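You operate a simulated robot arm through the tools that you are given. There is no shell and no other tool.

Carry out the task below with a simulated robot arm. There is one attempt and no reset: what you move stays moved.

## Task
Get the mat at the wiring station ready for work. At the end: the black grommet is on the mat at the wiring station; the yellow-tab label (marked "TURN") is on the mat at the wiring station; the yellow brush from the middle shelf at the wiring station is on the mat at the wiring station; the small holder is turned to free; whatever was shut is shut again. Leave all else as you found it, and nothing knocked over. Set down upright: black grommet.

The check looks at the end state, three seconds after you hand in, the way a careful person would. Anything else that was tipped, shoved, dropped, spilled or broken makes it a failure.

## Robot
A 7-joint arm with a two-finger parallel gripper, fixed in place. Base frame: the origin is on the floor under the middle of its stand, x ahead of it, y to its left, z up; the work surface is at about z = 750. Lengths are in mm, angles in rad, forces in N, time in s.
It reaches about 1247 mm from its shoulder. Its first joint turns from -2.304 to 2.304 rad. Payload 3.91 kg.
The TCP is the grasp point between the finger pads, 30 mm short of the fingertips. In the tool frame z runs along the fingers and y along their closing line. The gripper opens to 110 mm. The fingers are 20 mm wide and 10 mm thick; the gripper's body (48 by 112 mm) begins 55 mm behind the TCP.
Orientation is told as [roll, pitch, yaw] about the base's x, y, z axes, in that order, counted from this pose: with the fingers straight down and closing along the base's y, the tool's x points along the base's -x, its y along +y and its z along -z.

## Interface
- The arm moves only by the tool servo_tool. Its argument "increments" is one flat list of numbers, 7 for each row, row after row: the shift along the tool's x, y, z in cm, then the turn, a rotation vector about the tool's x, y, z in rad, then the opening, from 0 (shut) to 1 (fully open). In form: [x, y, z, rx, ry, rz, hand, x, y, z, rx, ry, rz, hand, ...]. A call has 1 to 20 rows; each row is the pose to reach, as a shift and turn from the pose commanded when the call began, along the tool's axes at that moment. A row lasts 0.2 s, in which the tool goes at most 50 mm and 0.15 rad; a call with a longer step from one row to the next is refused whole, and so is a gripper value outside its range. Where a pose cannot be reached the arm comes as near as it can. A force on the tool above 40 N (or 10 N above the force at the start of the call, whichever is more), or a blocked arm, ends the call early, and 0.2 s more pass. The fingers move at their own pace (about 108 mm/s each) and stop on an object; they squeeze with about 24 N. The grip force told is the motor's: it shows also when the fingers shut on nothing. Time passes only in rows, and 0.2 s behind the last, so rows that repeat a pose let the fingers close. It gives the time, the measured TCP pose, the force on the tool (base axes), the opening and the grip force at its end, in the units of the frame above (readings bear some noise), with the torque about the TCP (base axes, N m) and any sound that the robot's microphone picked up.
- Cameras (640 x 400 px; columns grow to the right, rows downward): "scene" is fixed at [213.8, -507.3, 1537.3]; the picture's right is [0.90, -0.43, 0.00], its down [-0.12, -0.25, -0.96] and it looks along [0.42, 0.87, -0.28] (base axes); focal length 351 px, centre (320, 200). "wrist" rides on the gripper at [72, 17, -103] in the tool frame; the picture's right is [-0.23, 0.97, 0.00], its down [-0.76, -0.18, -0.62] and it looks along [-0.61, -0.14, 0.78] (tool axes); focal length 222 px, centre (320, 200). There is no depth. A picture from a camera that has moved, and an enlarged one, comes with that camera's place and axes in the base frame and with its lens. The place of the scene camera against the robot may be out by one fixed shift of up to 25 mm in any direction.
- get_image(camera): a new picture of that camera. No time passes.
- zoom(camera, box): a new picture of the part [left, top, right, bottom] of that camera's present view, enlarged. No time passes.
- close_job(): hands the job in; it is judged then, once.

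Nothing tells you positions but the pictures and the camera data. Unless the task says otherwise, let go and move clear before handing in.

The tools are called after "Emit:" as a command line: name --argument value ..., lists and objects as JSON in quotes. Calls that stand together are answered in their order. servo_tool: Moves the arm, as the interface text tells. Its arguments: {"type":"object","properties":{"increments":{"type":"array","items":{"type":"number"}}},"required":["increments"]} The other tools are called the same way: get_image (camera) takes a picture; zoom (camera, box) takes an enlarged picture of a part of a camera's view; close_job () hands the job in.

At the start:

```text
clock: 0.0
ee_pos: [426.9, 410.7, 1520.0]
tcp_rot: [-0.001, -0.001, 0.0]
ft_force: [-0.2, -0.1, -0.4]
wrist_torque: [0.03, -0.01, 0.01]
finger_gap: 109.9
grip_force: 0.0
```

scene: 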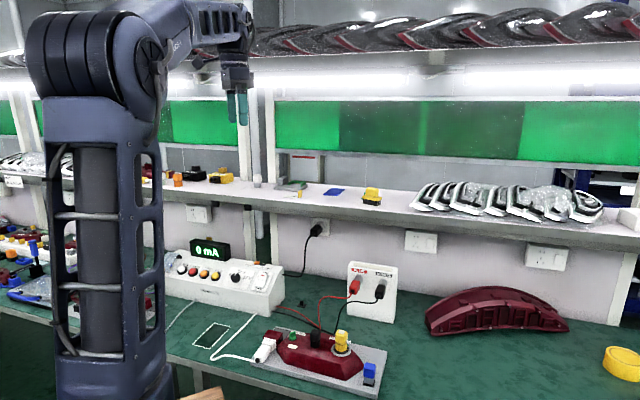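
wrist: 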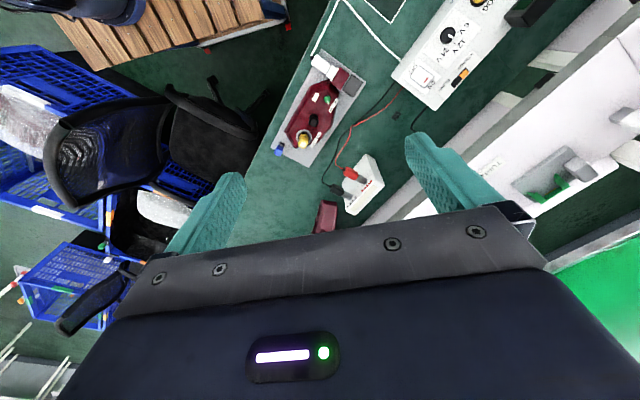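

I see a wiring bench with a maroon fixture, a tester, and a shelf behind it. I'll zoom in to find the grommet, label, brush, holder and mat.

Emit:
zoom --camera "scene" --box '[160, 220, 400, 400]'

Emit:
zoom --camera "scene" --box '[250, 140, 450, 265]'

Emit:
zoom --camera "scene" --box '[150, 130, 310, 230]'

Emit:
zoom --camera "scene" --box '[0, 130, 160, 330]'

Emit:
zoom --camera "wrist" --box '[250, 0, 450, 240]'

Emit:
zoom --camera "scene" --box '[400, 140, 640, 400]'

```text
2.22 times, centred on (280, 310) of scene
camera zoom: at [213.8, -507.3, 1537.3], right [0.9, -0.43, 0.0], down [-0.12, -0.25, -0.96], along [0.42, 0.87, -0.28], focal length 780 px, centre (409, -44)
```

zoom: 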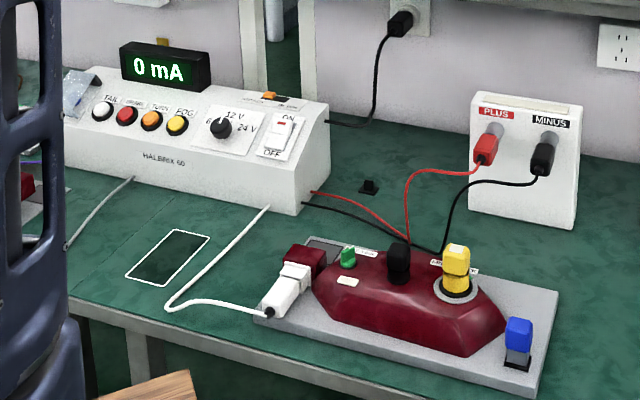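

```text
3.20 times, centred on (350, 202) of scene
camera zoom: at [213.8, -507.3, 1537.3], right [0.9, -0.43, 0.0], down [-0.12, -0.25, -0.96], along [0.42, 0.87, -0.28], focal length 1124 px, centre (224, 192)
```

zoom: 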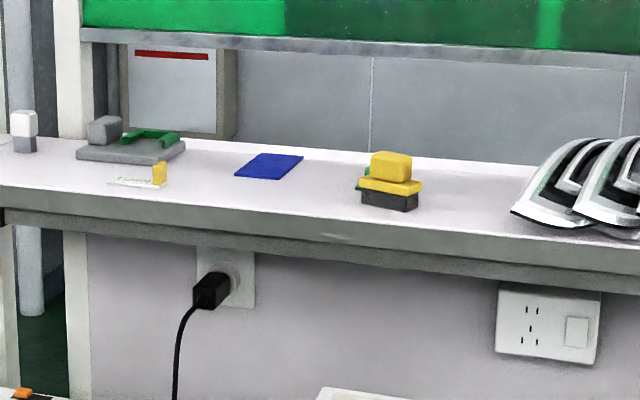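

```text
4.00 times, centred on (230, 180) of scene
camera zoom: at [213.8, -507.3, 1537.3], right [0.9, -0.43, 0.0], down [-0.12, -0.25, -0.96], along [0.42, 0.87, -0.28], focal length 1405 px, centre (680, 280)
```

zoom: 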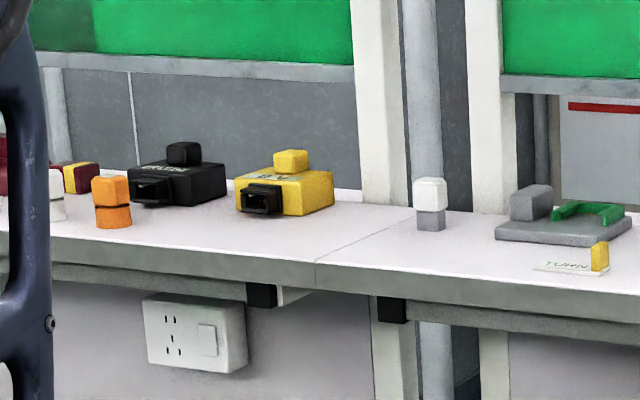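

```text
2.00 times, centred on (80, 230) of scene
camera zoom: at [213.8, -507.3, 1537.3], right [0.9, -0.43, 0.0], down [-0.12, -0.25, -0.96], along [0.42, 0.87, -0.28], focal length 702 px, centre (800, 140)
```

zoom: 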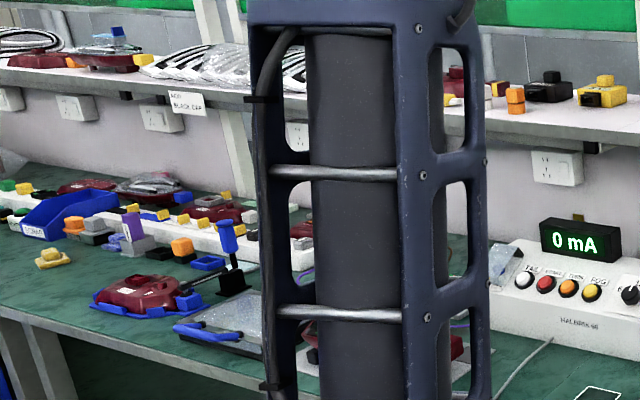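

```text
1.67 times, centred on (350, 120) of wrist
camera zoom: at [354.6, 426.7, 1624.5], right [0.23, 0.97, 0.0], down [0.76, -0.18, 0.62], along [0.61, -0.14, -0.78], focal length 370 px, centre (270, 333)
```

zoom: 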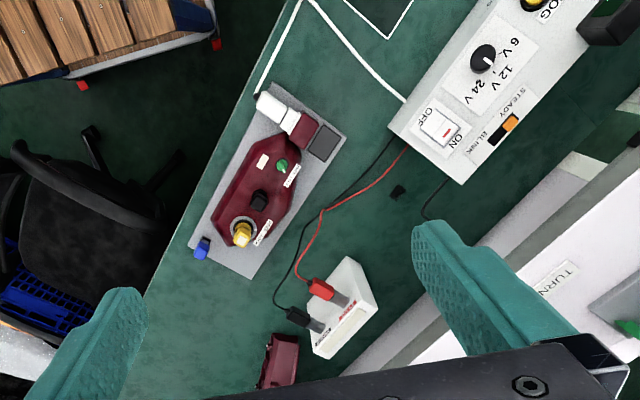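

```text
1.54 times, centred on (520, 270) of scene
camera zoom: at [213.8, -507.3, 1537.3], right [0.9, -0.43, 0.0], down [-0.12, -0.25, -0.96], along [0.42, 0.87, -0.28], focal length 540 px, centre (12, 92)
```

zoom: 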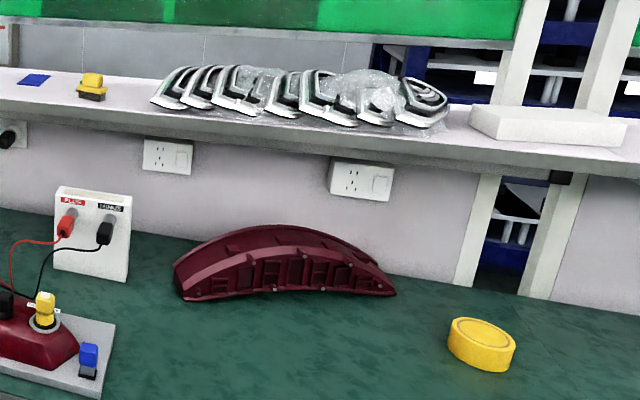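

The fixture sits at roughly [585, 295], and the bench runs diagonally across my x/y axes. I'll turn the wrist 45° so its camera faces the bench squarely, then look around.

Emit:
servo_tool --increments '[0, 0, 0, 0, 0, -0.13, 1, 0, 0, 0, 0, 0, -0.26, 1, 0, 0, 0, 0, 0, -0.39, 1, 0, 0, 0, 0, 0, -0.52, 1, 0, 0, 0, 0, 0, -0.65, 1, 0, 0, 0, 0, 0, -0.785, 1]'

Emit:
get_image --camera "wrist"

Emit:
get_image --camera "scene"

```text
clock: 1.4
ee_pos: [426.5, 410.6, 1520.0]
tcp_rot: [-0.001, -0.001, 0.791]
ft_force: [-0.5, 0.0, 0.0]
wrist_torque: [0.02, 0.02, 0.02]
finger_gap: 109.9
grip_force: 0.1
```

```text
taken
camera wrist: at [363.8, 370.9, 1624.5], right [-0.53, 0.85, 0.0], down [0.66, 0.41, 0.62], along [0.53, 0.33, -0.78], focal length 222 px, centre (320, 200)
```

wrist: 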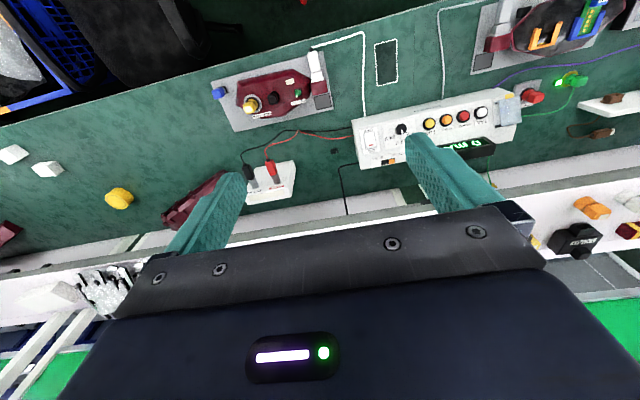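

```text
taken
```

scene: 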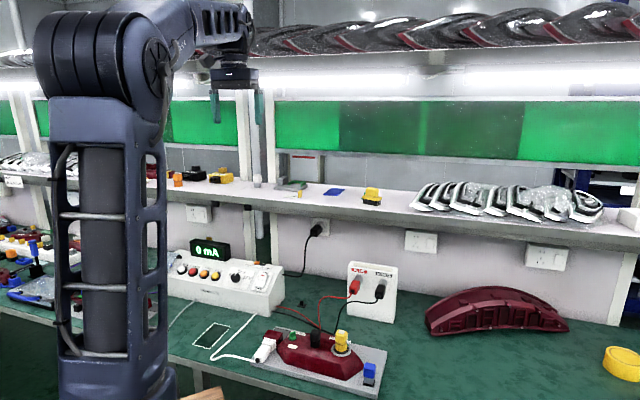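

I now see two fixtures along the bench. I'll zoom on each region to read labels and identify the parts.

Emit:
zoom --camera "wrist" --box '[200, 30, 350, 140]'

Emit:
zoom --camera "wrist" --box '[340, 0, 520, 180]'

Emit:
zoom --camera "wrist" --box '[460, 0, 640, 120]'

Emit:
zoom --camera "wrist" --box '[500, 80, 640, 280]'

Emit:
zoom --camera "wrist" --box '[0, 120, 240, 320]'

```text
3.64 times, centred on (275, 85) of wrist
camera zoom: at [363.8, 370.9, 1624.5], right [-0.53, 0.85, 0.0], down [0.66, 0.41, 0.62], along [0.53, 0.33, -0.78], focal length 808 px, centre (484, 618)
```

zoom: 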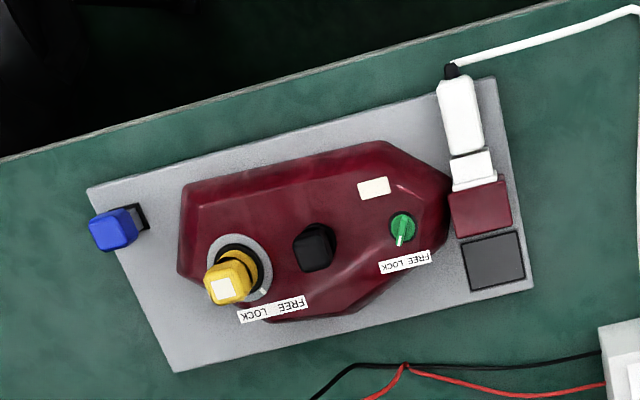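

```text
2.22 times, centred on (430, 90) of wrist
camera zoom: at [363.8, 370.9, 1624.5], right [-0.53, 0.85, 0.0], down [0.66, 0.41, 0.62], along [0.53, 0.33, -0.78], focal length 494 px, centre (76, 444)
```

zoom: 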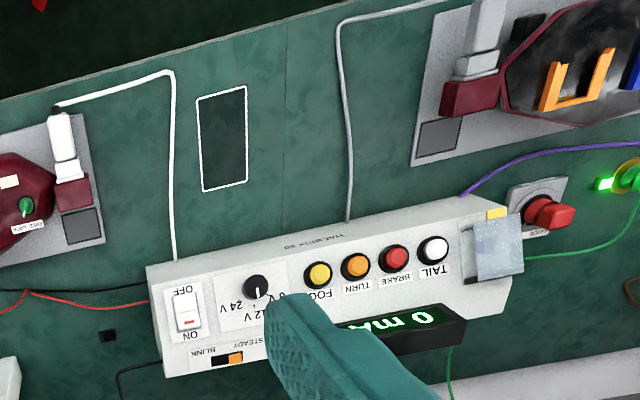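

```text
3.33 times, centred on (550, 60) of wrist
camera zoom: at [363.8, 370.9, 1624.5], right [-0.53, 0.85, 0.0], down [0.66, 0.41, 0.62], along [0.53, 0.33, -0.78], focal length 740 px, centre (-447, 667)
```

zoom: 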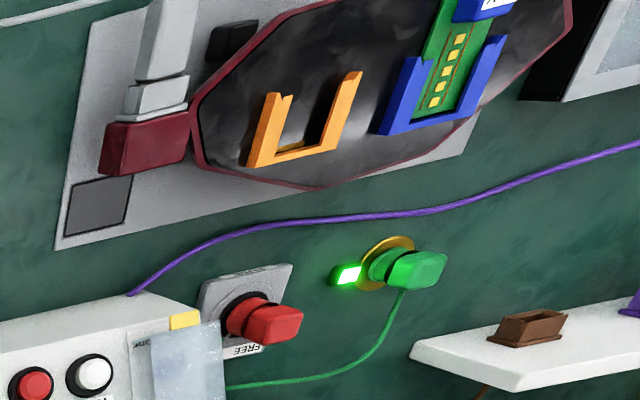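

```text
2.00 times, centred on (570, 180) of wrist
camera zoom: at [363.8, 370.9, 1624.5], right [-0.53, 0.85, 0.0], down [0.66, 0.41, 0.62], along [0.53, 0.33, -0.78], focal length 444 px, centre (-180, 240)
```

zoom: 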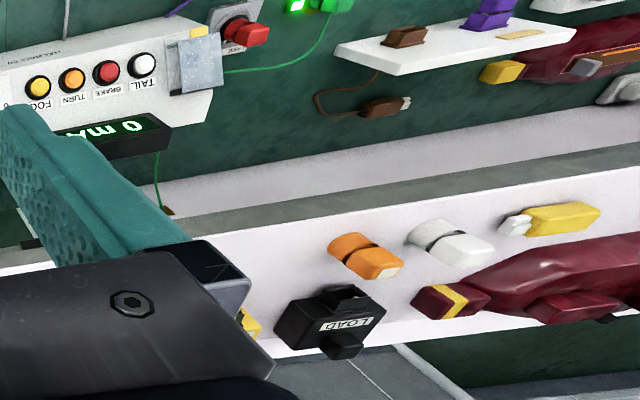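

```text
2.00 times, centred on (120, 220) of wrist
camera zoom: at [363.8, 370.9, 1624.5], right [-0.53, 0.85, 0.0], down [0.66, 0.41, 0.62], along [0.53, 0.33, -0.78], focal length 444 px, centre (720, 160)
```

zoom: 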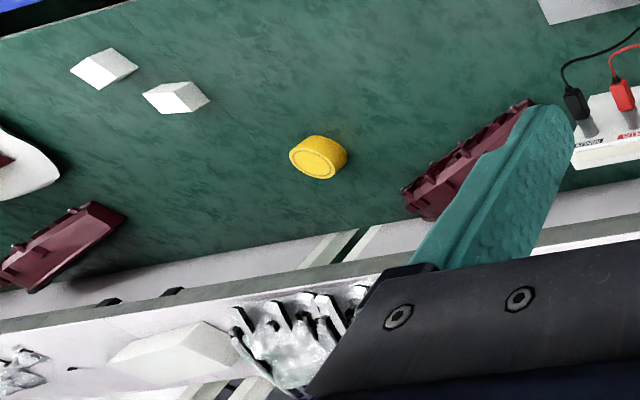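

The fixture carries two "FREE/LOCK" items, a small green knob and a yellow twist piece, with a black part between them. I'll lower the wrist camera towards the fixture for a closer look.

Emit:
servo_tool --increments '[0.784, -1.147, 3.943, 0, 0, 0, 1, 1.568, -2.294, 7.886, 0, 0, 0, 1, 2.352, -3.441, 11.829, 0, 0, 0, 1, 3.136, -4.588, 15.772, 0, 0, 0, 1, 3.92, -5.735, 19.715, 0, 0, 0, 1, 4.704, -6.882, 23.658, 0, 0, 0, 1, 5.488, -8.029, 27.601, 0, 0, 0, 1, 6.272, -9.176, 31.544, 0, 0, 0, 1, 7.056, -10.323, 35.487, 0, 0, 0, 1, 7.84, -11.47, 39.43, 0, 0, 0, 1, 8.624, -12.617, 43.373, 0, 0, 0, 1, 9.408, -13.764, 47.316, 0, 0, 0, 1, 10.192, -14.911, 51.259, 0, 0, 0, 1, 10.98, -16.06, 55.2, 0, 0, 0, 1]'

Emit:
get_image --camera "wrist"

Emit:
get_image --camera "scene"

```text
clock: 4.4
ee_pos: [462.8, 219.8, 967.2]
tcp_rot: [0.0, -0.001, 0.788]
ft_force: [-0.5, -0.2, 1.0]
wrist_torque: [-0.02, -0.03, 0.02]
finger_gap: 110.1
grip_force: 0.3
```

```text
taken
camera wrist: at [399.8, 179.6, 1071.7], right [-0.53, 0.85, 0.0], down [0.66, 0.41, 0.62], along [0.53, 0.33, -0.78], focal length 222 px, centre (320, 200)
```

wrist: 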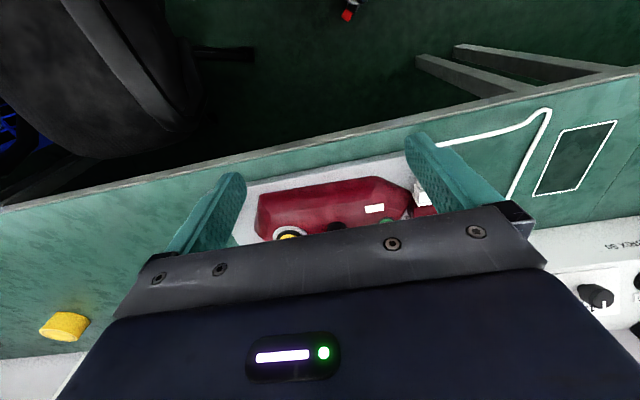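

```text
taken
```

scene: 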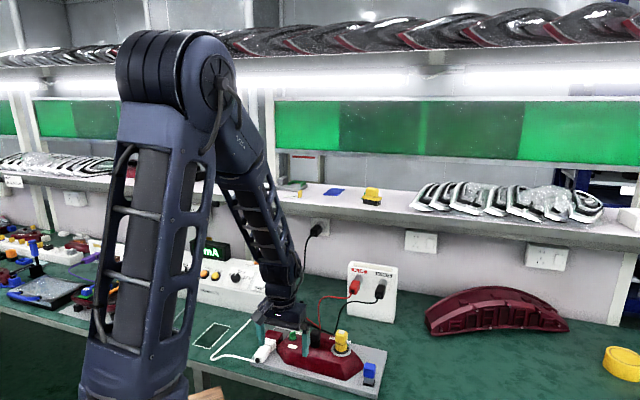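

The gripper body hides the lower half of the wrist view. I'll move above the fixture so it falls in the upper half.

Emit:
servo_tool --increments '[-4, -0.84, -1.6, 0, 0, 0, 1, -8, -1.68, -3.2, 0, 0, 0, 1, -12, -2.52, -4.8, 0, 0, 0, 1, -16, -3.37, -6.3, 0, 0, 0, 1]'

Emit:
get_image --camera "wrist"

Emit:
zoom --camera "wrist" --box '[150, 20, 470, 220]'

```text
clock: 5.4
ee_pos: [599.3, 308.5, 1027.3]
tcp_rot: [0.001, -0.002, 0.785]
ft_force: [-0.2, 0.5, 0.5]
wrist_torque: [0.01, -0.03, 0.0]
finger_gap: 110.0
grip_force: 0.0
```

```text
taken
camera wrist: at [537.7, 268.8, 1132.6], right [-0.53, 0.85, 0.0], down [0.66, 0.41, 0.62], along [0.53, 0.33, -0.78], focal length 222 px, centre (320, 200)
```

wrist: 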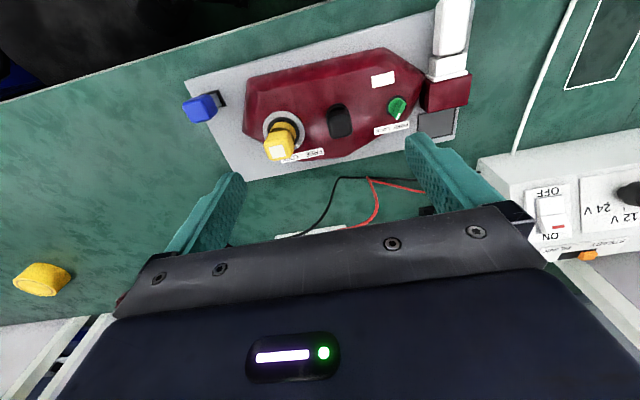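

```text
2.00 times, centred on (310, 120) of wrist
camera zoom: at [537.7, 268.8, 1132.6], right [-0.53, 0.85, 0.0], down [0.66, 0.41, 0.62], along [0.53, 0.33, -0.78], focal length 444 px, centre (340, 360)
```

zoom: 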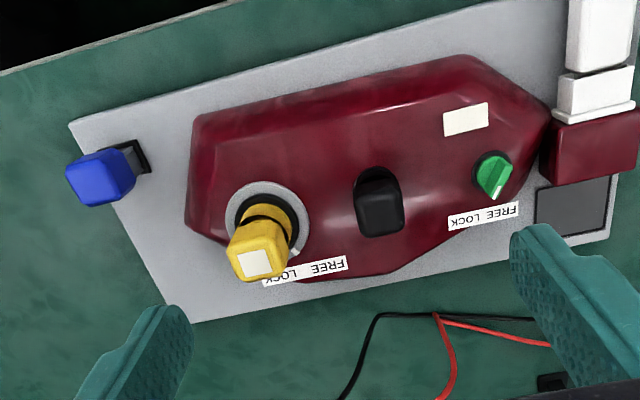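

Emit:
zoom --camera "wrist" --box '[240, 80, 350, 170]'

Emit:
zoom --camera "wrist" --box '[360, 60, 460, 140]'

Emit:
zoom --camera "scene" --box '[250, 320, 400, 400]'

Emit:
zoom --camera "scene" --box '[280, 280, 340, 320]'

```text
4.44 times, centred on (295, 125) of wrist
camera zoom: at [537.7, 268.8, 1132.6], right [-0.53, 0.85, 0.0], down [0.66, 0.41, 0.62], along [0.53, 0.33, -0.78], focal length 987 px, centre (431, 533)
```

zoom: 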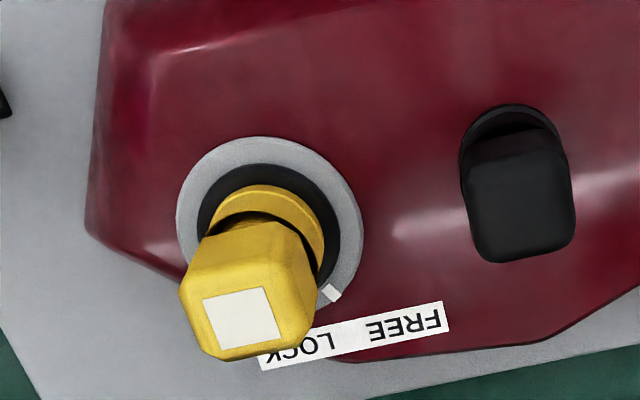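

```text
5.00 times, centred on (410, 100) of wrist
camera zoom: at [537.7, 268.8, 1132.6], right [-0.53, 0.85, 0.0], down [0.66, 0.41, 0.62], along [0.53, 0.33, -0.78], focal length 1111 px, centre (-130, 700)
```

zoom: 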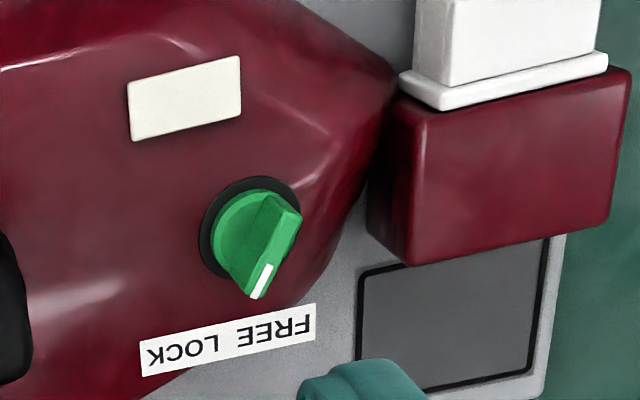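

```text
4.27 times, centred on (325, 360) of scene
camera zoom: at [213.8, -507.3, 1537.3], right [0.9, -0.43, 0.0], down [-0.12, -0.25, -0.96], along [0.42, 0.87, -0.28], focal length 1498 px, centre (299, -483)
```

zoom: 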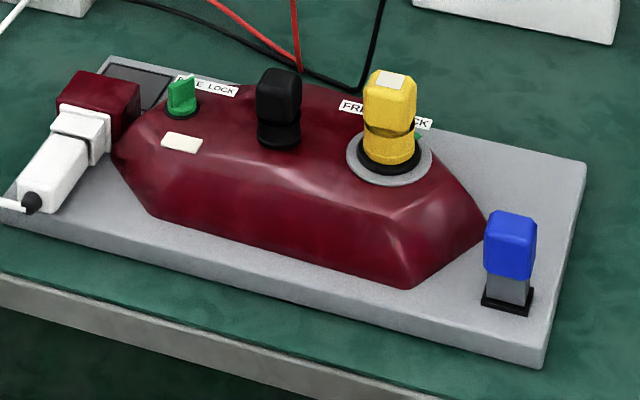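

```text
10.00 times, centred on (310, 300) of scene
camera zoom: at [213.8, -507.3, 1537.3], right [0.9, -0.43, 0.0], down [-0.12, -0.25, -0.96], along [0.42, 0.87, -0.28], focal length 3512 px, centre (420, -800)
```

zoom: 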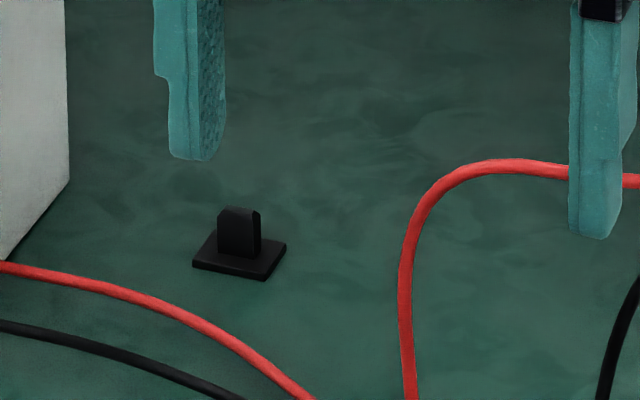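

Emit:
zoom --camera "scene" --box '[280, 325, 320, 350]'

Emit:
zoom --camera "scene" --box '[320, 325, 375, 370]'

Emit:
zoom --camera "scene" --box '[355, 180, 385, 205]'

Emit:
zoom --camera "scene" --box '[270, 180, 350, 205]'

Emit:
zoom --camera "scene" --box '[0, 200, 120, 330]'

```text
16.00 times, centred on (300, 338) of scene
camera zoom: at [213.8, -507.3, 1537.3], right [0.9, -0.43, 0.0], down [-0.12, -0.25, -0.96], along [0.42, 0.87, -0.28], focal length 5619 px, centre (640, -2000)
```

zoom: 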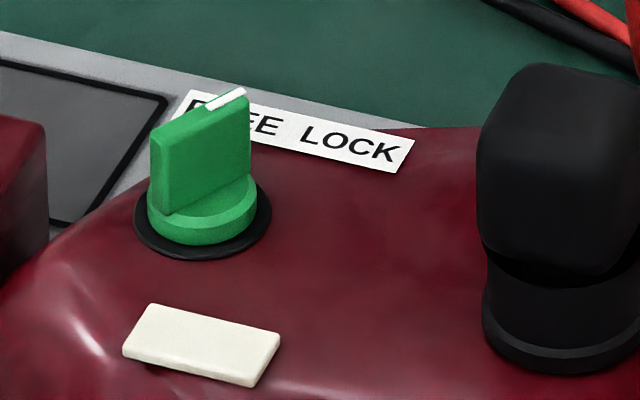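

```text
8.89 times, centred on (348, 348) of scene
camera zoom: at [213.8, -507.3, 1537.3], right [0.9, -0.43, 0.0], down [-0.12, -0.25, -0.96], along [0.42, 0.87, -0.28], focal length 3122 px, centre (76, -1111)
```

zoom: 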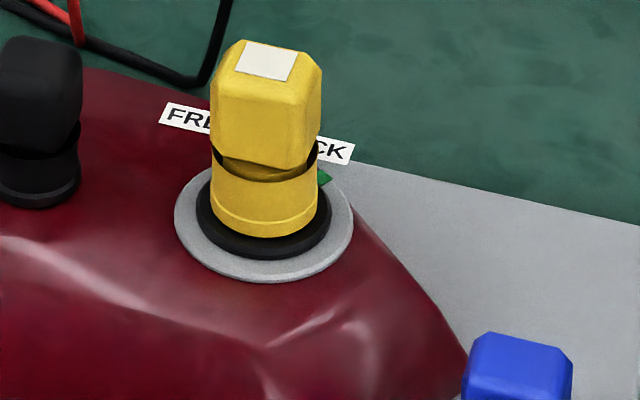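

```text
16.00 times, centred on (370, 192) of scene
camera zoom: at [213.8, -507.3, 1537.3], right [0.9, -0.43, 0.0], down [-0.12, -0.25, -0.96], along [0.42, 0.87, -0.28], focal length 5619 px, centre (-480, 320)
```

zoom: 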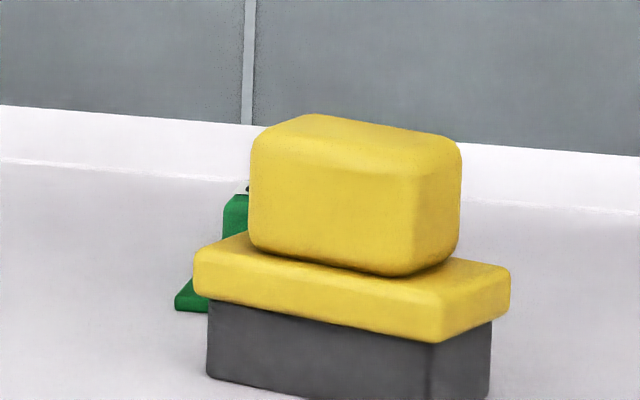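

```text
8.00 times, centred on (310, 192) of scene
camera zoom: at [213.8, -507.3, 1537.3], right [0.9, -0.43, 0.0], down [-0.12, -0.25, -0.96], along [0.42, 0.87, -0.28], focal length 2810 px, centre (400, 260)
```

zoom: 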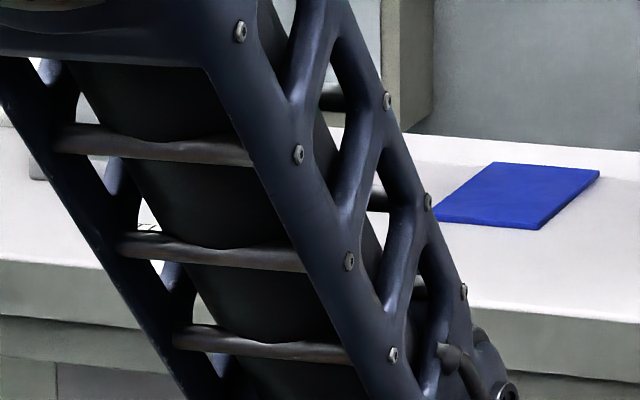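

```text
3.08 times, centred on (60, 265) of scene
camera zoom: at [213.8, -507.3, 1537.3], right [0.9, -0.43, 0.0], down [-0.12, -0.25, -0.96], along [0.42, 0.87, -0.28], focal length 1081 px, centre (1120, 0)
```

zoom: 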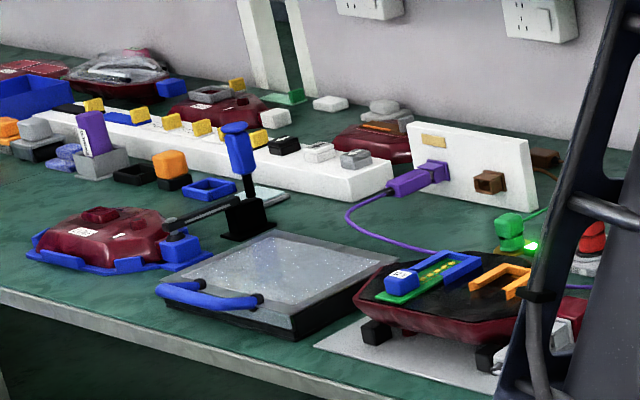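

The label is about [706, 757, 1170] on the shelf, and the brush is near [926, 539, 1190]. I'll pull back and up and turn left to survey the neighbouring stations before touching anything.

Emit:
servo_tool --increments '[1.2, 2.95, -3.5, 0, 0, -0.1, 1, 2.4, 5.9, -7, 0, 0, -0.2, 1, 3.6, 8.85, -10.5, 0, 0, -0.3, 1, 4.8, 11.8, -14, 0, 0, -0.4, 1, 6, 14.75, -17.5, 0, 0, -0.5, 1, 7.2, 17.7, -21, 0, 0, -0.6, 1, 8.4, 20.65, -24.5, 0, 0, -0.7, 1, 9.6, 23.6, -28, 0, 0, -0.8, 1, 10.8, 26.55, -31.5, 0, 0, -0.9, 1, 12, 29.5, -35, 0, 0, -1.0, 1, 13.1, 32.5, -38.5, 0, 0, -1.1, 1, 14.1, 35.4, -42, 0, 0, -1.2, 1]'

Emit:
get_image --camera "wrist"

Emit:
get_image --camera "scene"

```text
clock: 8.0
ee_pos: [246.8, 460.2, 1450.5]
tcp_rot: [0.003, -0.001, 1.987]
ft_force: [0.1, -0.8, 0.1]
wrist_torque: [-0.01, 0.04, 0.0]
finger_gap: 110.0
grip_force: 0.0
```

```text
taken
camera wrist: at [261.9, 387.2, 1554.6], right [-0.98, -0.19, 0.0], down [-0.14, 0.77, 0.62], along [-0.12, 0.61, -0.78], focal length 222 px, centre (320, 200)
```

wrist: 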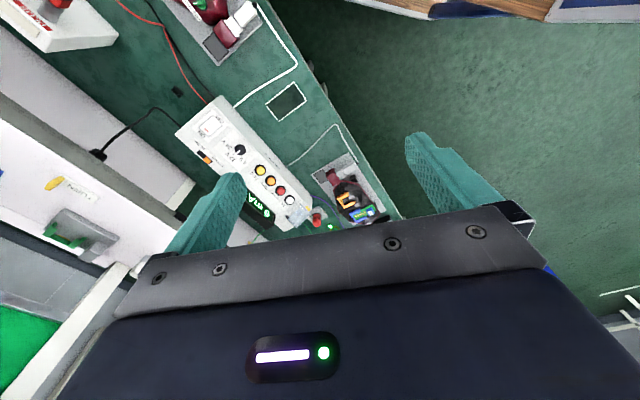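

```text
taken
```

scene: 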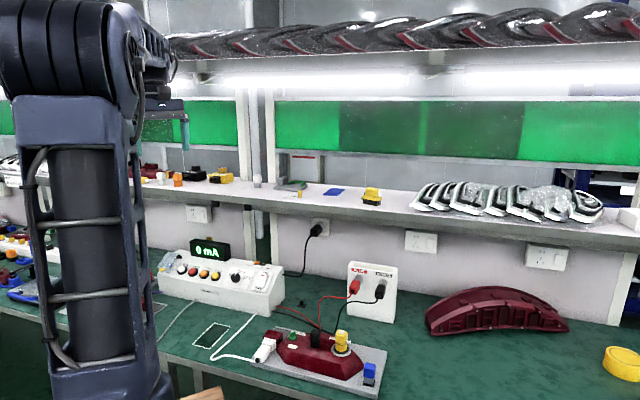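

Emit:
servo_tool --increments '[0, 0, 0, 0, -0.14, 0, 1, 0, 0, 0, 0, -0.28, 0, 1, 0, 0, 0, 0, -0.42, 0, 1, 0, 0, 0, 0, -0.56, 0, 1, 0, 0, 0, 0, -0.7, 0, 1]'

Emit:
get_image --camera "wrist"

```text
clock: 9.2
ee_pos: [250.1, 460.2, 1450.0]
tcp_rot: [-0.001, -0.7, 1.985]
ft_force: [0.8, -0.4, 0.2]
wrist_torque: [-0.01, -0.01, -0.01]
finger_gap: 110.0
grip_force: 0.1
```

```text
taken
camera wrist: at [283.3, 340.3, 1484.5], right [-0.96, -0.23, 0.15], down [0.09, 0.24, 0.97], along [-0.26, 0.94, -0.21], focal length 222 px, centre (320, 200)
```

wrist: 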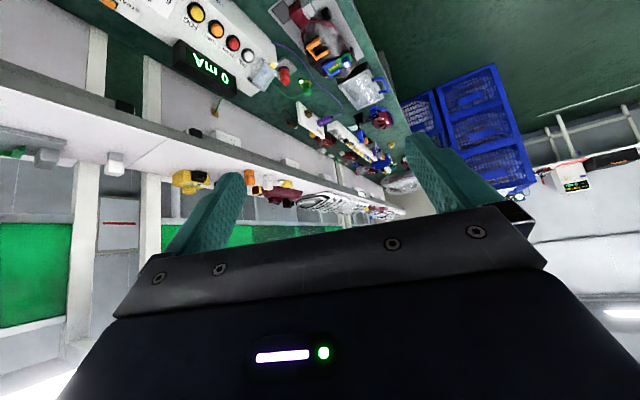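

Now the stations to the left are visible, though upside down. I'll zoom in on that part.

Emit:
zoom --camera "wrist" --box '[240, 0, 420, 110]'

Emit:
zoom --camera "wrist" --box '[290, 70, 420, 200]'

Emit:
zoom --camera "wrist" --box '[160, 110, 400, 230]'

Emit:
zoom --camera "wrist" --box '[60, 0, 300, 130]'

Emit:
zoom --camera "wrist" --box '[0, 80, 180, 200]'

```text
3.56 times, centred on (330, 55) of wrist
camera zoom: at [283.3, 340.3, 1484.5], right [-0.96, -0.23, 0.15], down [0.09, 0.24, 0.97], along [-0.26, 0.94, -0.21], focal length 790 px, centre (284, 716)
```

zoom: 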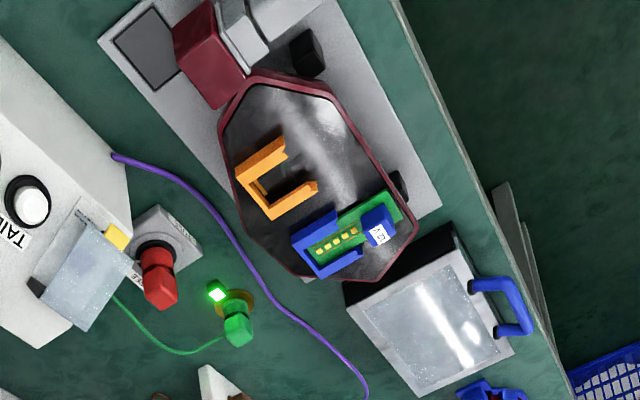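

```text
3.08 times, centred on (355, 135) of wrist
camera zoom: at [283.3, 340.3, 1484.5], right [-0.96, -0.23, 0.15], down [0.09, 0.24, 0.97], along [-0.26, 0.94, -0.21], focal length 684 px, centre (212, 400)
```

zoom: 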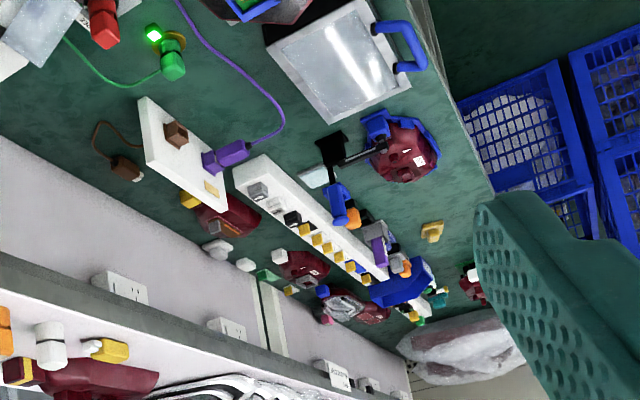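

```text
2.67 times, centred on (280, 170) of wrist
camera zoom: at [283.3, 340.3, 1484.5], right [-0.96, -0.23, 0.15], down [0.09, 0.24, 0.97], along [-0.26, 0.94, -0.21], focal length 592 px, centre (427, 280)
```

zoom: 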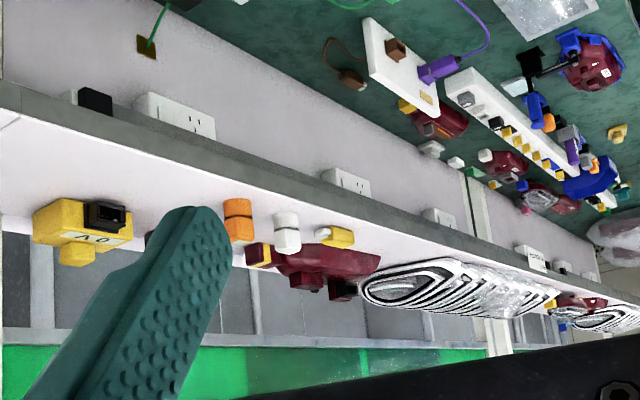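

```text
2.67 times, centred on (180, 65) of wrist
camera zoom: at [283.3, 340.3, 1484.5], right [-0.96, -0.23, 0.15], down [0.09, 0.24, 0.97], along [-0.26, 0.94, -0.21], focal length 592 px, centre (693, 560)
```

zoom: 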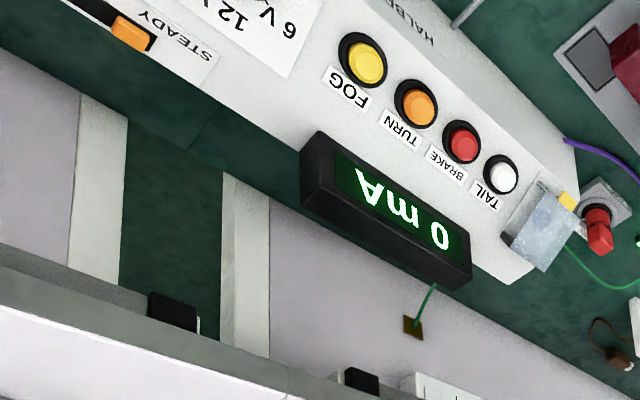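

```text
3.33 times, centred on (90, 140) of wrist
camera zoom: at [283.3, 340.3, 1484.5], right [-0.96, -0.23, 0.15], down [0.09, 0.24, 0.97], along [-0.26, 0.94, -0.21], focal length 740 px, centre (1087, 400)
```

zoom: 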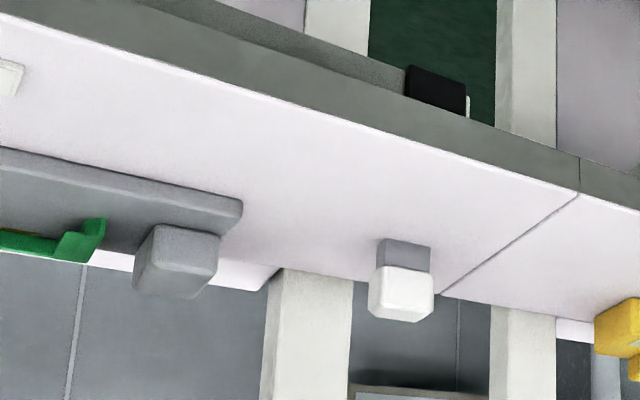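

Emit:
zoom --camera "wrist" --box '[245, 50, 325, 100]'

Emit:
zoom --camera "scene" --box '[150, 240, 200, 290]'

Emit:
zoom --camera "scene" --box '[260, 170, 350, 210]'

Emit:
zoom --camera "scene" --box '[185, 315, 245, 355]'

```text
8.00 times, centred on (285, 75) of wrist
camera zoom: at [283.3, 340.3, 1484.5], right [-0.96, -0.23, 0.15], down [0.09, 0.24, 0.97], along [-0.26, 0.94, -0.21], focal length 1777 px, centre (600, 1200)
```

zoom: 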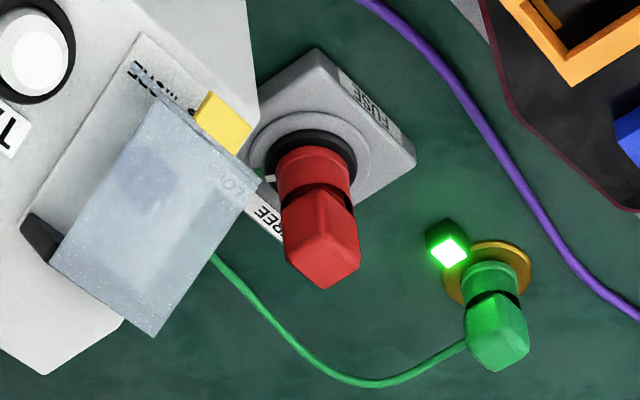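

```text
8.00 times, centred on (175, 265) of scene
camera zoom: at [213.8, -507.3, 1537.3], right [0.9, -0.43, 0.0], down [-0.12, -0.25, -0.96], along [0.42, 0.87, -0.28], focal length 2810 px, centre (1480, -320)
```

zoom: 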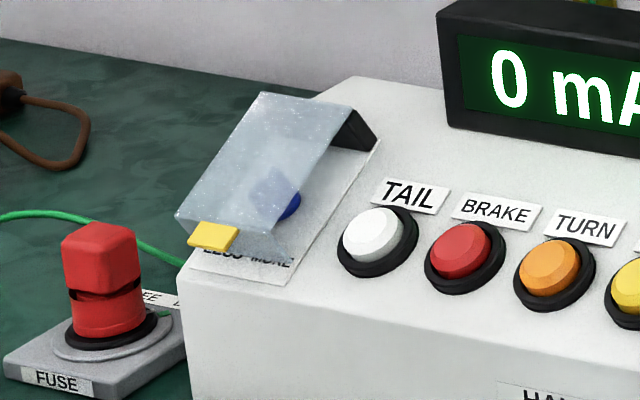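

```text
7.11 times, centred on (305, 190) of scene
camera zoom: at [213.8, -507.3, 1537.3], right [0.9, -0.43, 0.0], down [-0.12, -0.25, -0.96], along [0.42, 0.87, -0.28], focal length 2497 px, centre (427, 271)
```

zoom: 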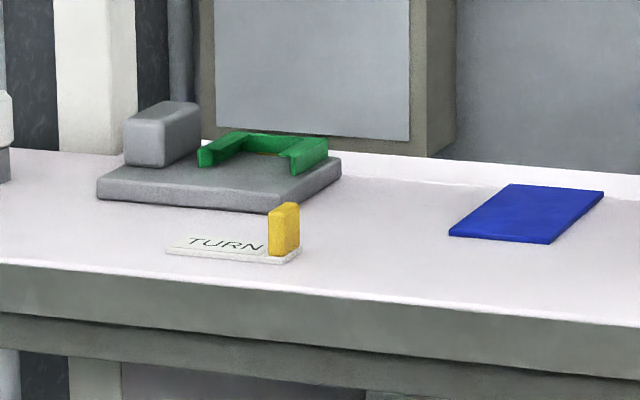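

```text
10.00 times, centred on (215, 335) of scene
camera zoom: at [213.8, -507.3, 1537.3], right [0.9, -0.43, 0.0], down [-0.12, -0.25, -0.96], along [0.42, 0.87, -0.28], focal length 3512 px, centre (1370, -1150)
```

zoom: 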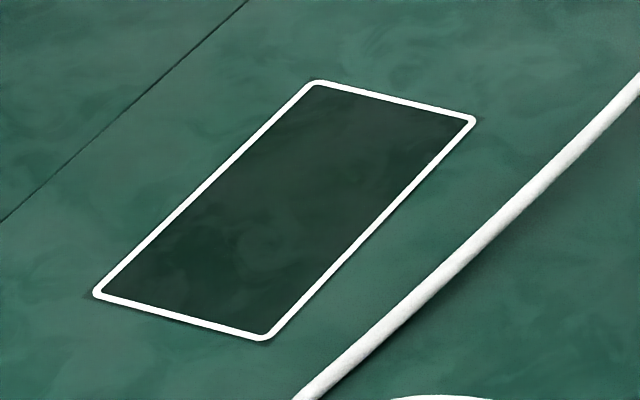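

The outlined rectangle on the bench, about 68×126 mm and centred near [338, 621], is the mat. Next I'll look straight down on the lamp fixture to read the small green holder's pointer and inspect the black parts.

Emit:
servo_tool --increments '[0, 0, 0, 0, 0.14, 0, 1, 0, 0, 0, 0, 0.28, 0, 1, 0, 0, 0, 0, 0.42, 0, 1, 0, 0, 0, 0, 0.56, 0, 1, 0, 0, 0, 0, 0.7, 0, 1]'

Emit:
servo_tool --increments '[1.38, -2.77, 3.33, 0, 0, 0.1, 1, 2.77, -5.54, 6.67, 0, 0, 0.2, 1, 4.15, -8.3, 10, 0, 0, 0.3, 1, 5.53, -11.07, 13.33, 0, 0, 0.4, 1, 6.92, -13.84, 16.67, 0, 0, 0.5, 1, 8.3, -16.6, 20, 0, 0, 0.6, 1, 9.68, -19.38, 23.33, 0, 0, 0.7, 1, 11.07, -22.15, 26.67, 0, 0, 0.8, 1, 12.45, -24.9, 30, 0, 0, 0.9, 1, 13.83, -27.68, 33.33, 0, 0, 1.0, 1, 15.2, -30.45, 36.67, 0, 0, 1.1, 1, 16.6, -33.2, 40, 0, 0, 1.2, 1]'

Emit:
get_image --camera "wrist"

Emit:
get_image --camera "scene"

```text
clock: 10.4
ee_pos: [249.6, 459.0, 1451.2]
tcp_rot: [0.001, 0.001, 1.983]
ft_force: [-0.6, -0.1, -0.1]
wrist_torque: [0.06, 0.0, 0.0]
finger_gap: 110.2
grip_force: 0.1
```

```text
clock: 13.0
ee_pos: [618.6, 440.4, 1050.6]
tcp_rot: [-0.001, -0.002, 0.785]
ft_force: [-0.8, 0.2, 1.3]
wrist_torque: [-0.03, -0.03, 0.03]
finger_gap: 110.1
grip_force: 0.0
```

```text
taken
camera wrist: at [556.0, 401.0, 1155.6], right [-0.53, 0.85, 0.0], down [0.66, 0.41, 0.62], along [0.53, 0.33, -0.78], focal length 222 px, centre (320, 200)
```

wrist: 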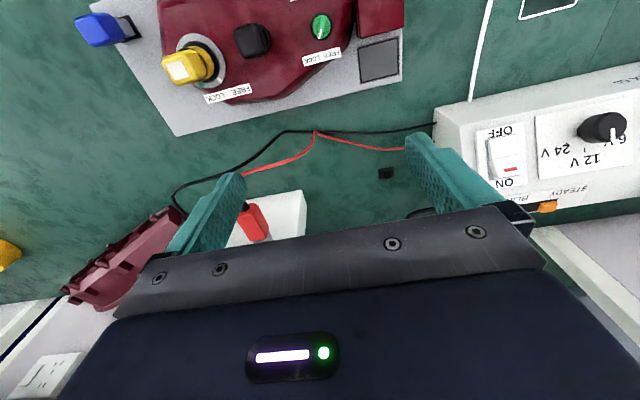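

```text
taken
```

scene: 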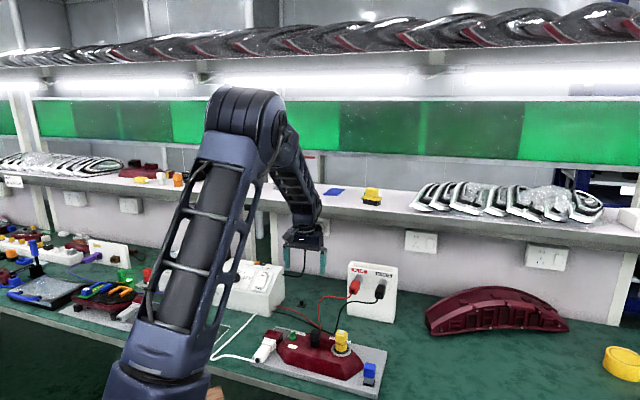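

Emit:
zoom --camera "wrist" --box '[280, 0, 360, 60]'

Emit:
zoom --camera "wrist" --box '[150, 10, 290, 120]'

Emit:
zoom --camera "wrist" --box '[355, 150, 415, 195]'

Emit:
zoom --camera "scene" --box '[135, 150, 215, 200]'

Emit:
zoom --camera "scene" --box '[0, 200, 160, 320]'

```text
6.67 times, centred on (320, 30) of wrist
camera zoom: at [556.0, 401.0, 1155.6], right [-0.53, 0.85, 0.0], down [0.66, 0.41, 0.62], along [0.53, 0.33, -0.78], focal length 1481 px, centre (320, 1333)
```

zoom: 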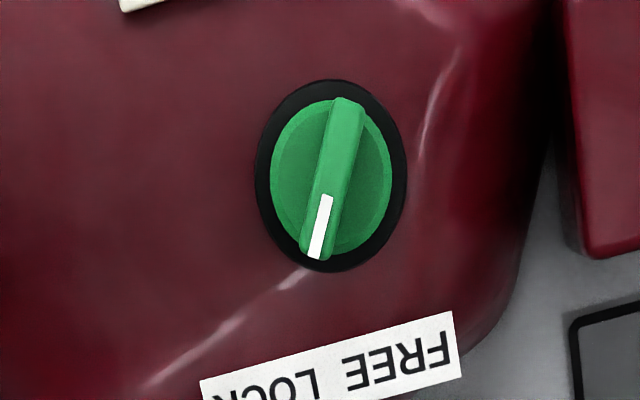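

```text
3.64 times, centred on (220, 65) of wrist
camera zoom: at [556.0, 401.0, 1155.6], right [-0.53, 0.85, 0.0], down [0.66, 0.41, 0.62], along [0.53, 0.33, -0.78], focal length 808 px, centre (684, 691)
```

zoom: 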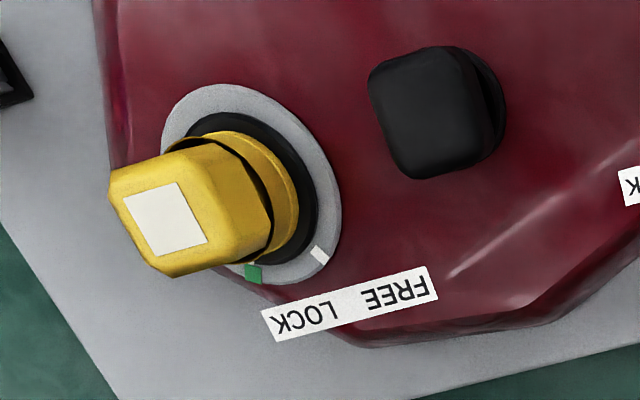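

```text
8.89 times, centred on (385, 172) of wrist
camera zoom: at [556.0, 401.0, 1155.6], right [-0.53, 0.85, 0.0], down [0.66, 0.41, 0.62], along [0.53, 0.33, -0.78], focal length 1974 px, centre (-258, 444)
```

zoom: 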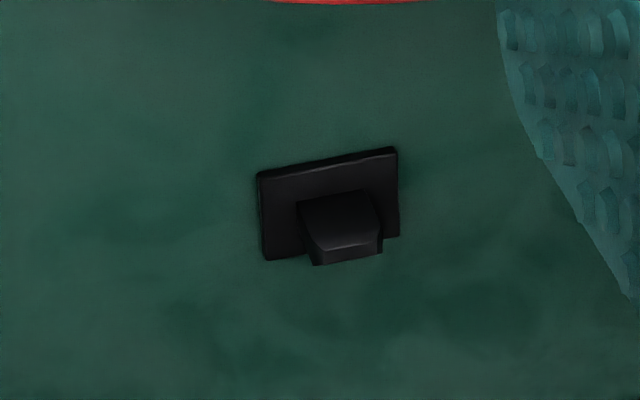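

```text
8.00 times, centred on (175, 175) of scene
camera zoom: at [213.8, -507.3, 1537.3], right [0.9, -0.43, 0.0], down [-0.12, -0.25, -0.96], along [0.42, 0.87, -0.28], focal length 2810 px, centre (1480, 400)
```

zoom: 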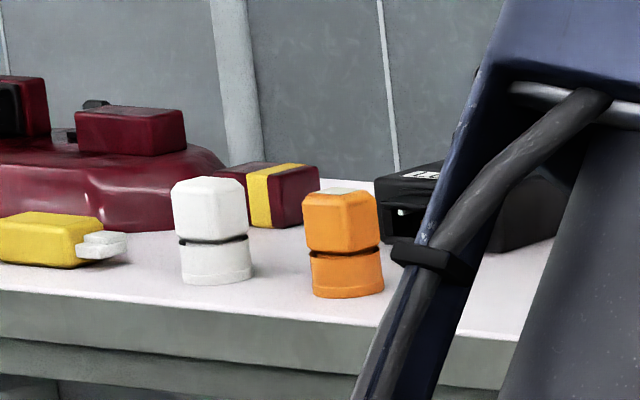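

```text
3.33 times, centred on (80, 260) of scene
camera zoom: at [213.8, -507.3, 1537.3], right [0.9, -0.43, 0.0], down [-0.12, -0.25, -0.96], along [0.42, 0.87, -0.28], focal length 1171 px, centre (1120, 0)
```

zoom: 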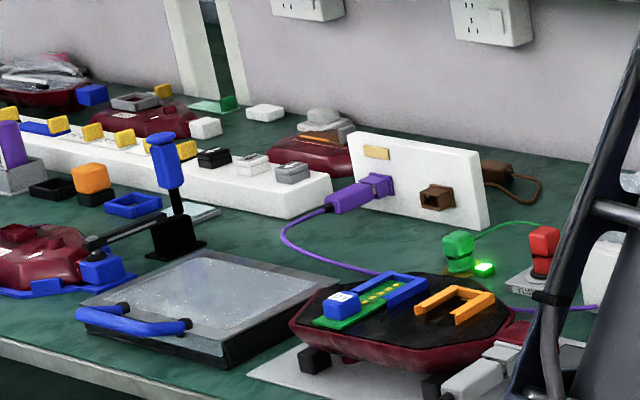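

The green holder's pointer currently points at LOCK. I need to settle which item is the "black grommet", so I'll zoom into the left stations and the area behind the brush.

Emit:
zoom --camera "scene" --box '[0, 220, 60, 265]'

Emit:
zoom --camera "scene" --box '[40, 215, 100, 260]'

Emit:
zoom --camera "scene" --box '[0, 250, 80, 310]'

Emit:
zoom --camera "scene" --box '[80, 230, 160, 320]'

Emit:
zoom --camera "scene" --box '[290, 290, 320, 315]'

Emit:
zoom --camera "scene" --box '[305, 325, 335, 350]'

```text
8.89 times, centred on (30, 242) of scene
camera zoom: at [213.8, -507.3, 1537.3], right [0.9, -0.43, 0.0], down [-0.12, -0.25, -0.96], along [0.42, 0.87, -0.28], focal length 3122 px, centre (2898, -178)
```

zoom: 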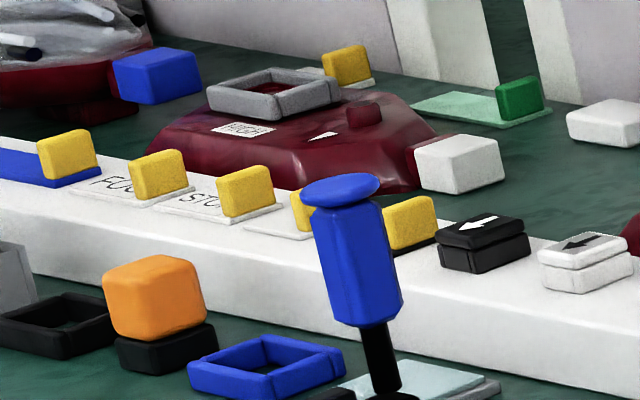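

```text
8.89 times, centred on (70, 238) of scene
camera zoom: at [213.8, -507.3, 1537.3], right [0.9, -0.43, 0.0], down [-0.12, -0.25, -0.96], along [0.42, 0.87, -0.28], focal length 3122 px, centre (2542, -133)
```

zoom: 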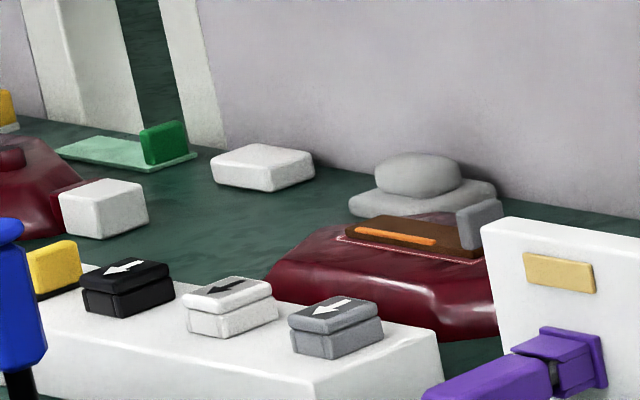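

```text
6.67 times, centred on (40, 280) of scene
camera zoom: at [213.8, -507.3, 1537.3], right [0.9, -0.43, 0.0], down [-0.12, -0.25, -0.96], along [0.42, 0.87, -0.28], focal length 2341 px, centre (2187, -333)
```

zoom: 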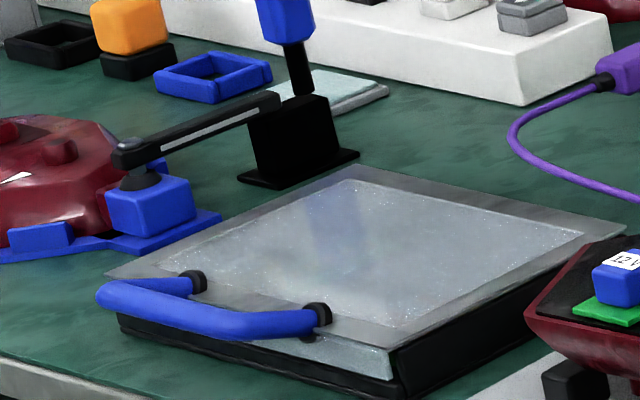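

```text
4.44 times, centred on (120, 275) of scene
camera zoom: at [213.8, -507.3, 1537.3], right [0.9, -0.43, 0.0], down [-0.12, -0.25, -0.96], along [0.42, 0.87, -0.28], focal length 1561 px, centre (1209, -133)
```

zoom: 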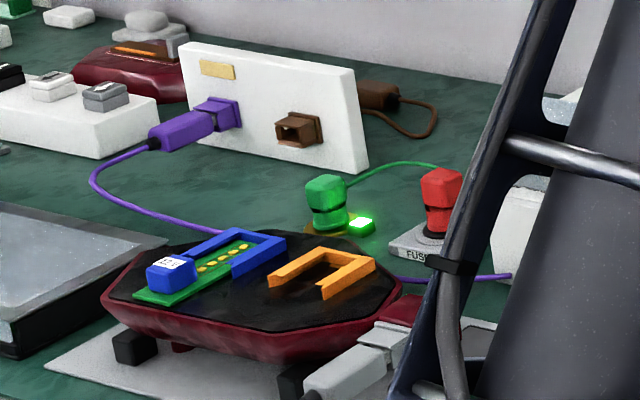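

```text
16.00 times, centred on (305, 302) of scene
camera zoom: at [213.8, -507.3, 1537.3], right [0.9, -0.43, 0.0], down [-0.12, -0.25, -0.96], along [0.42, 0.87, -0.28], focal length 5619 px, centre (560, -1440)
```

zoom: 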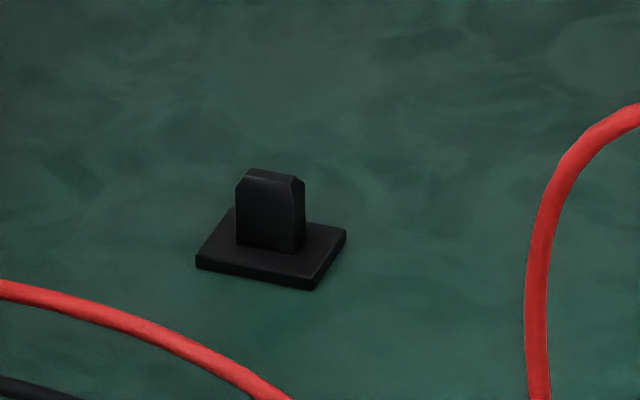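

```text
16.00 times, centred on (320, 338) of scene
camera zoom: at [213.8, -507.3, 1537.3], right [0.9, -0.43, 0.0], down [-0.12, -0.25, -0.96], along [0.42, 0.87, -0.28], focal length 5619 px, centre (320, -2000)
```

zoom: 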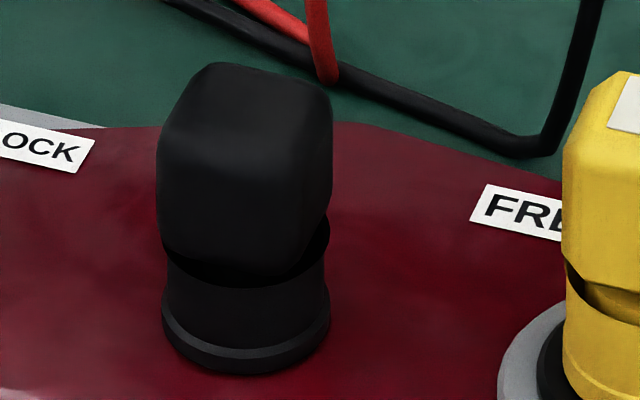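

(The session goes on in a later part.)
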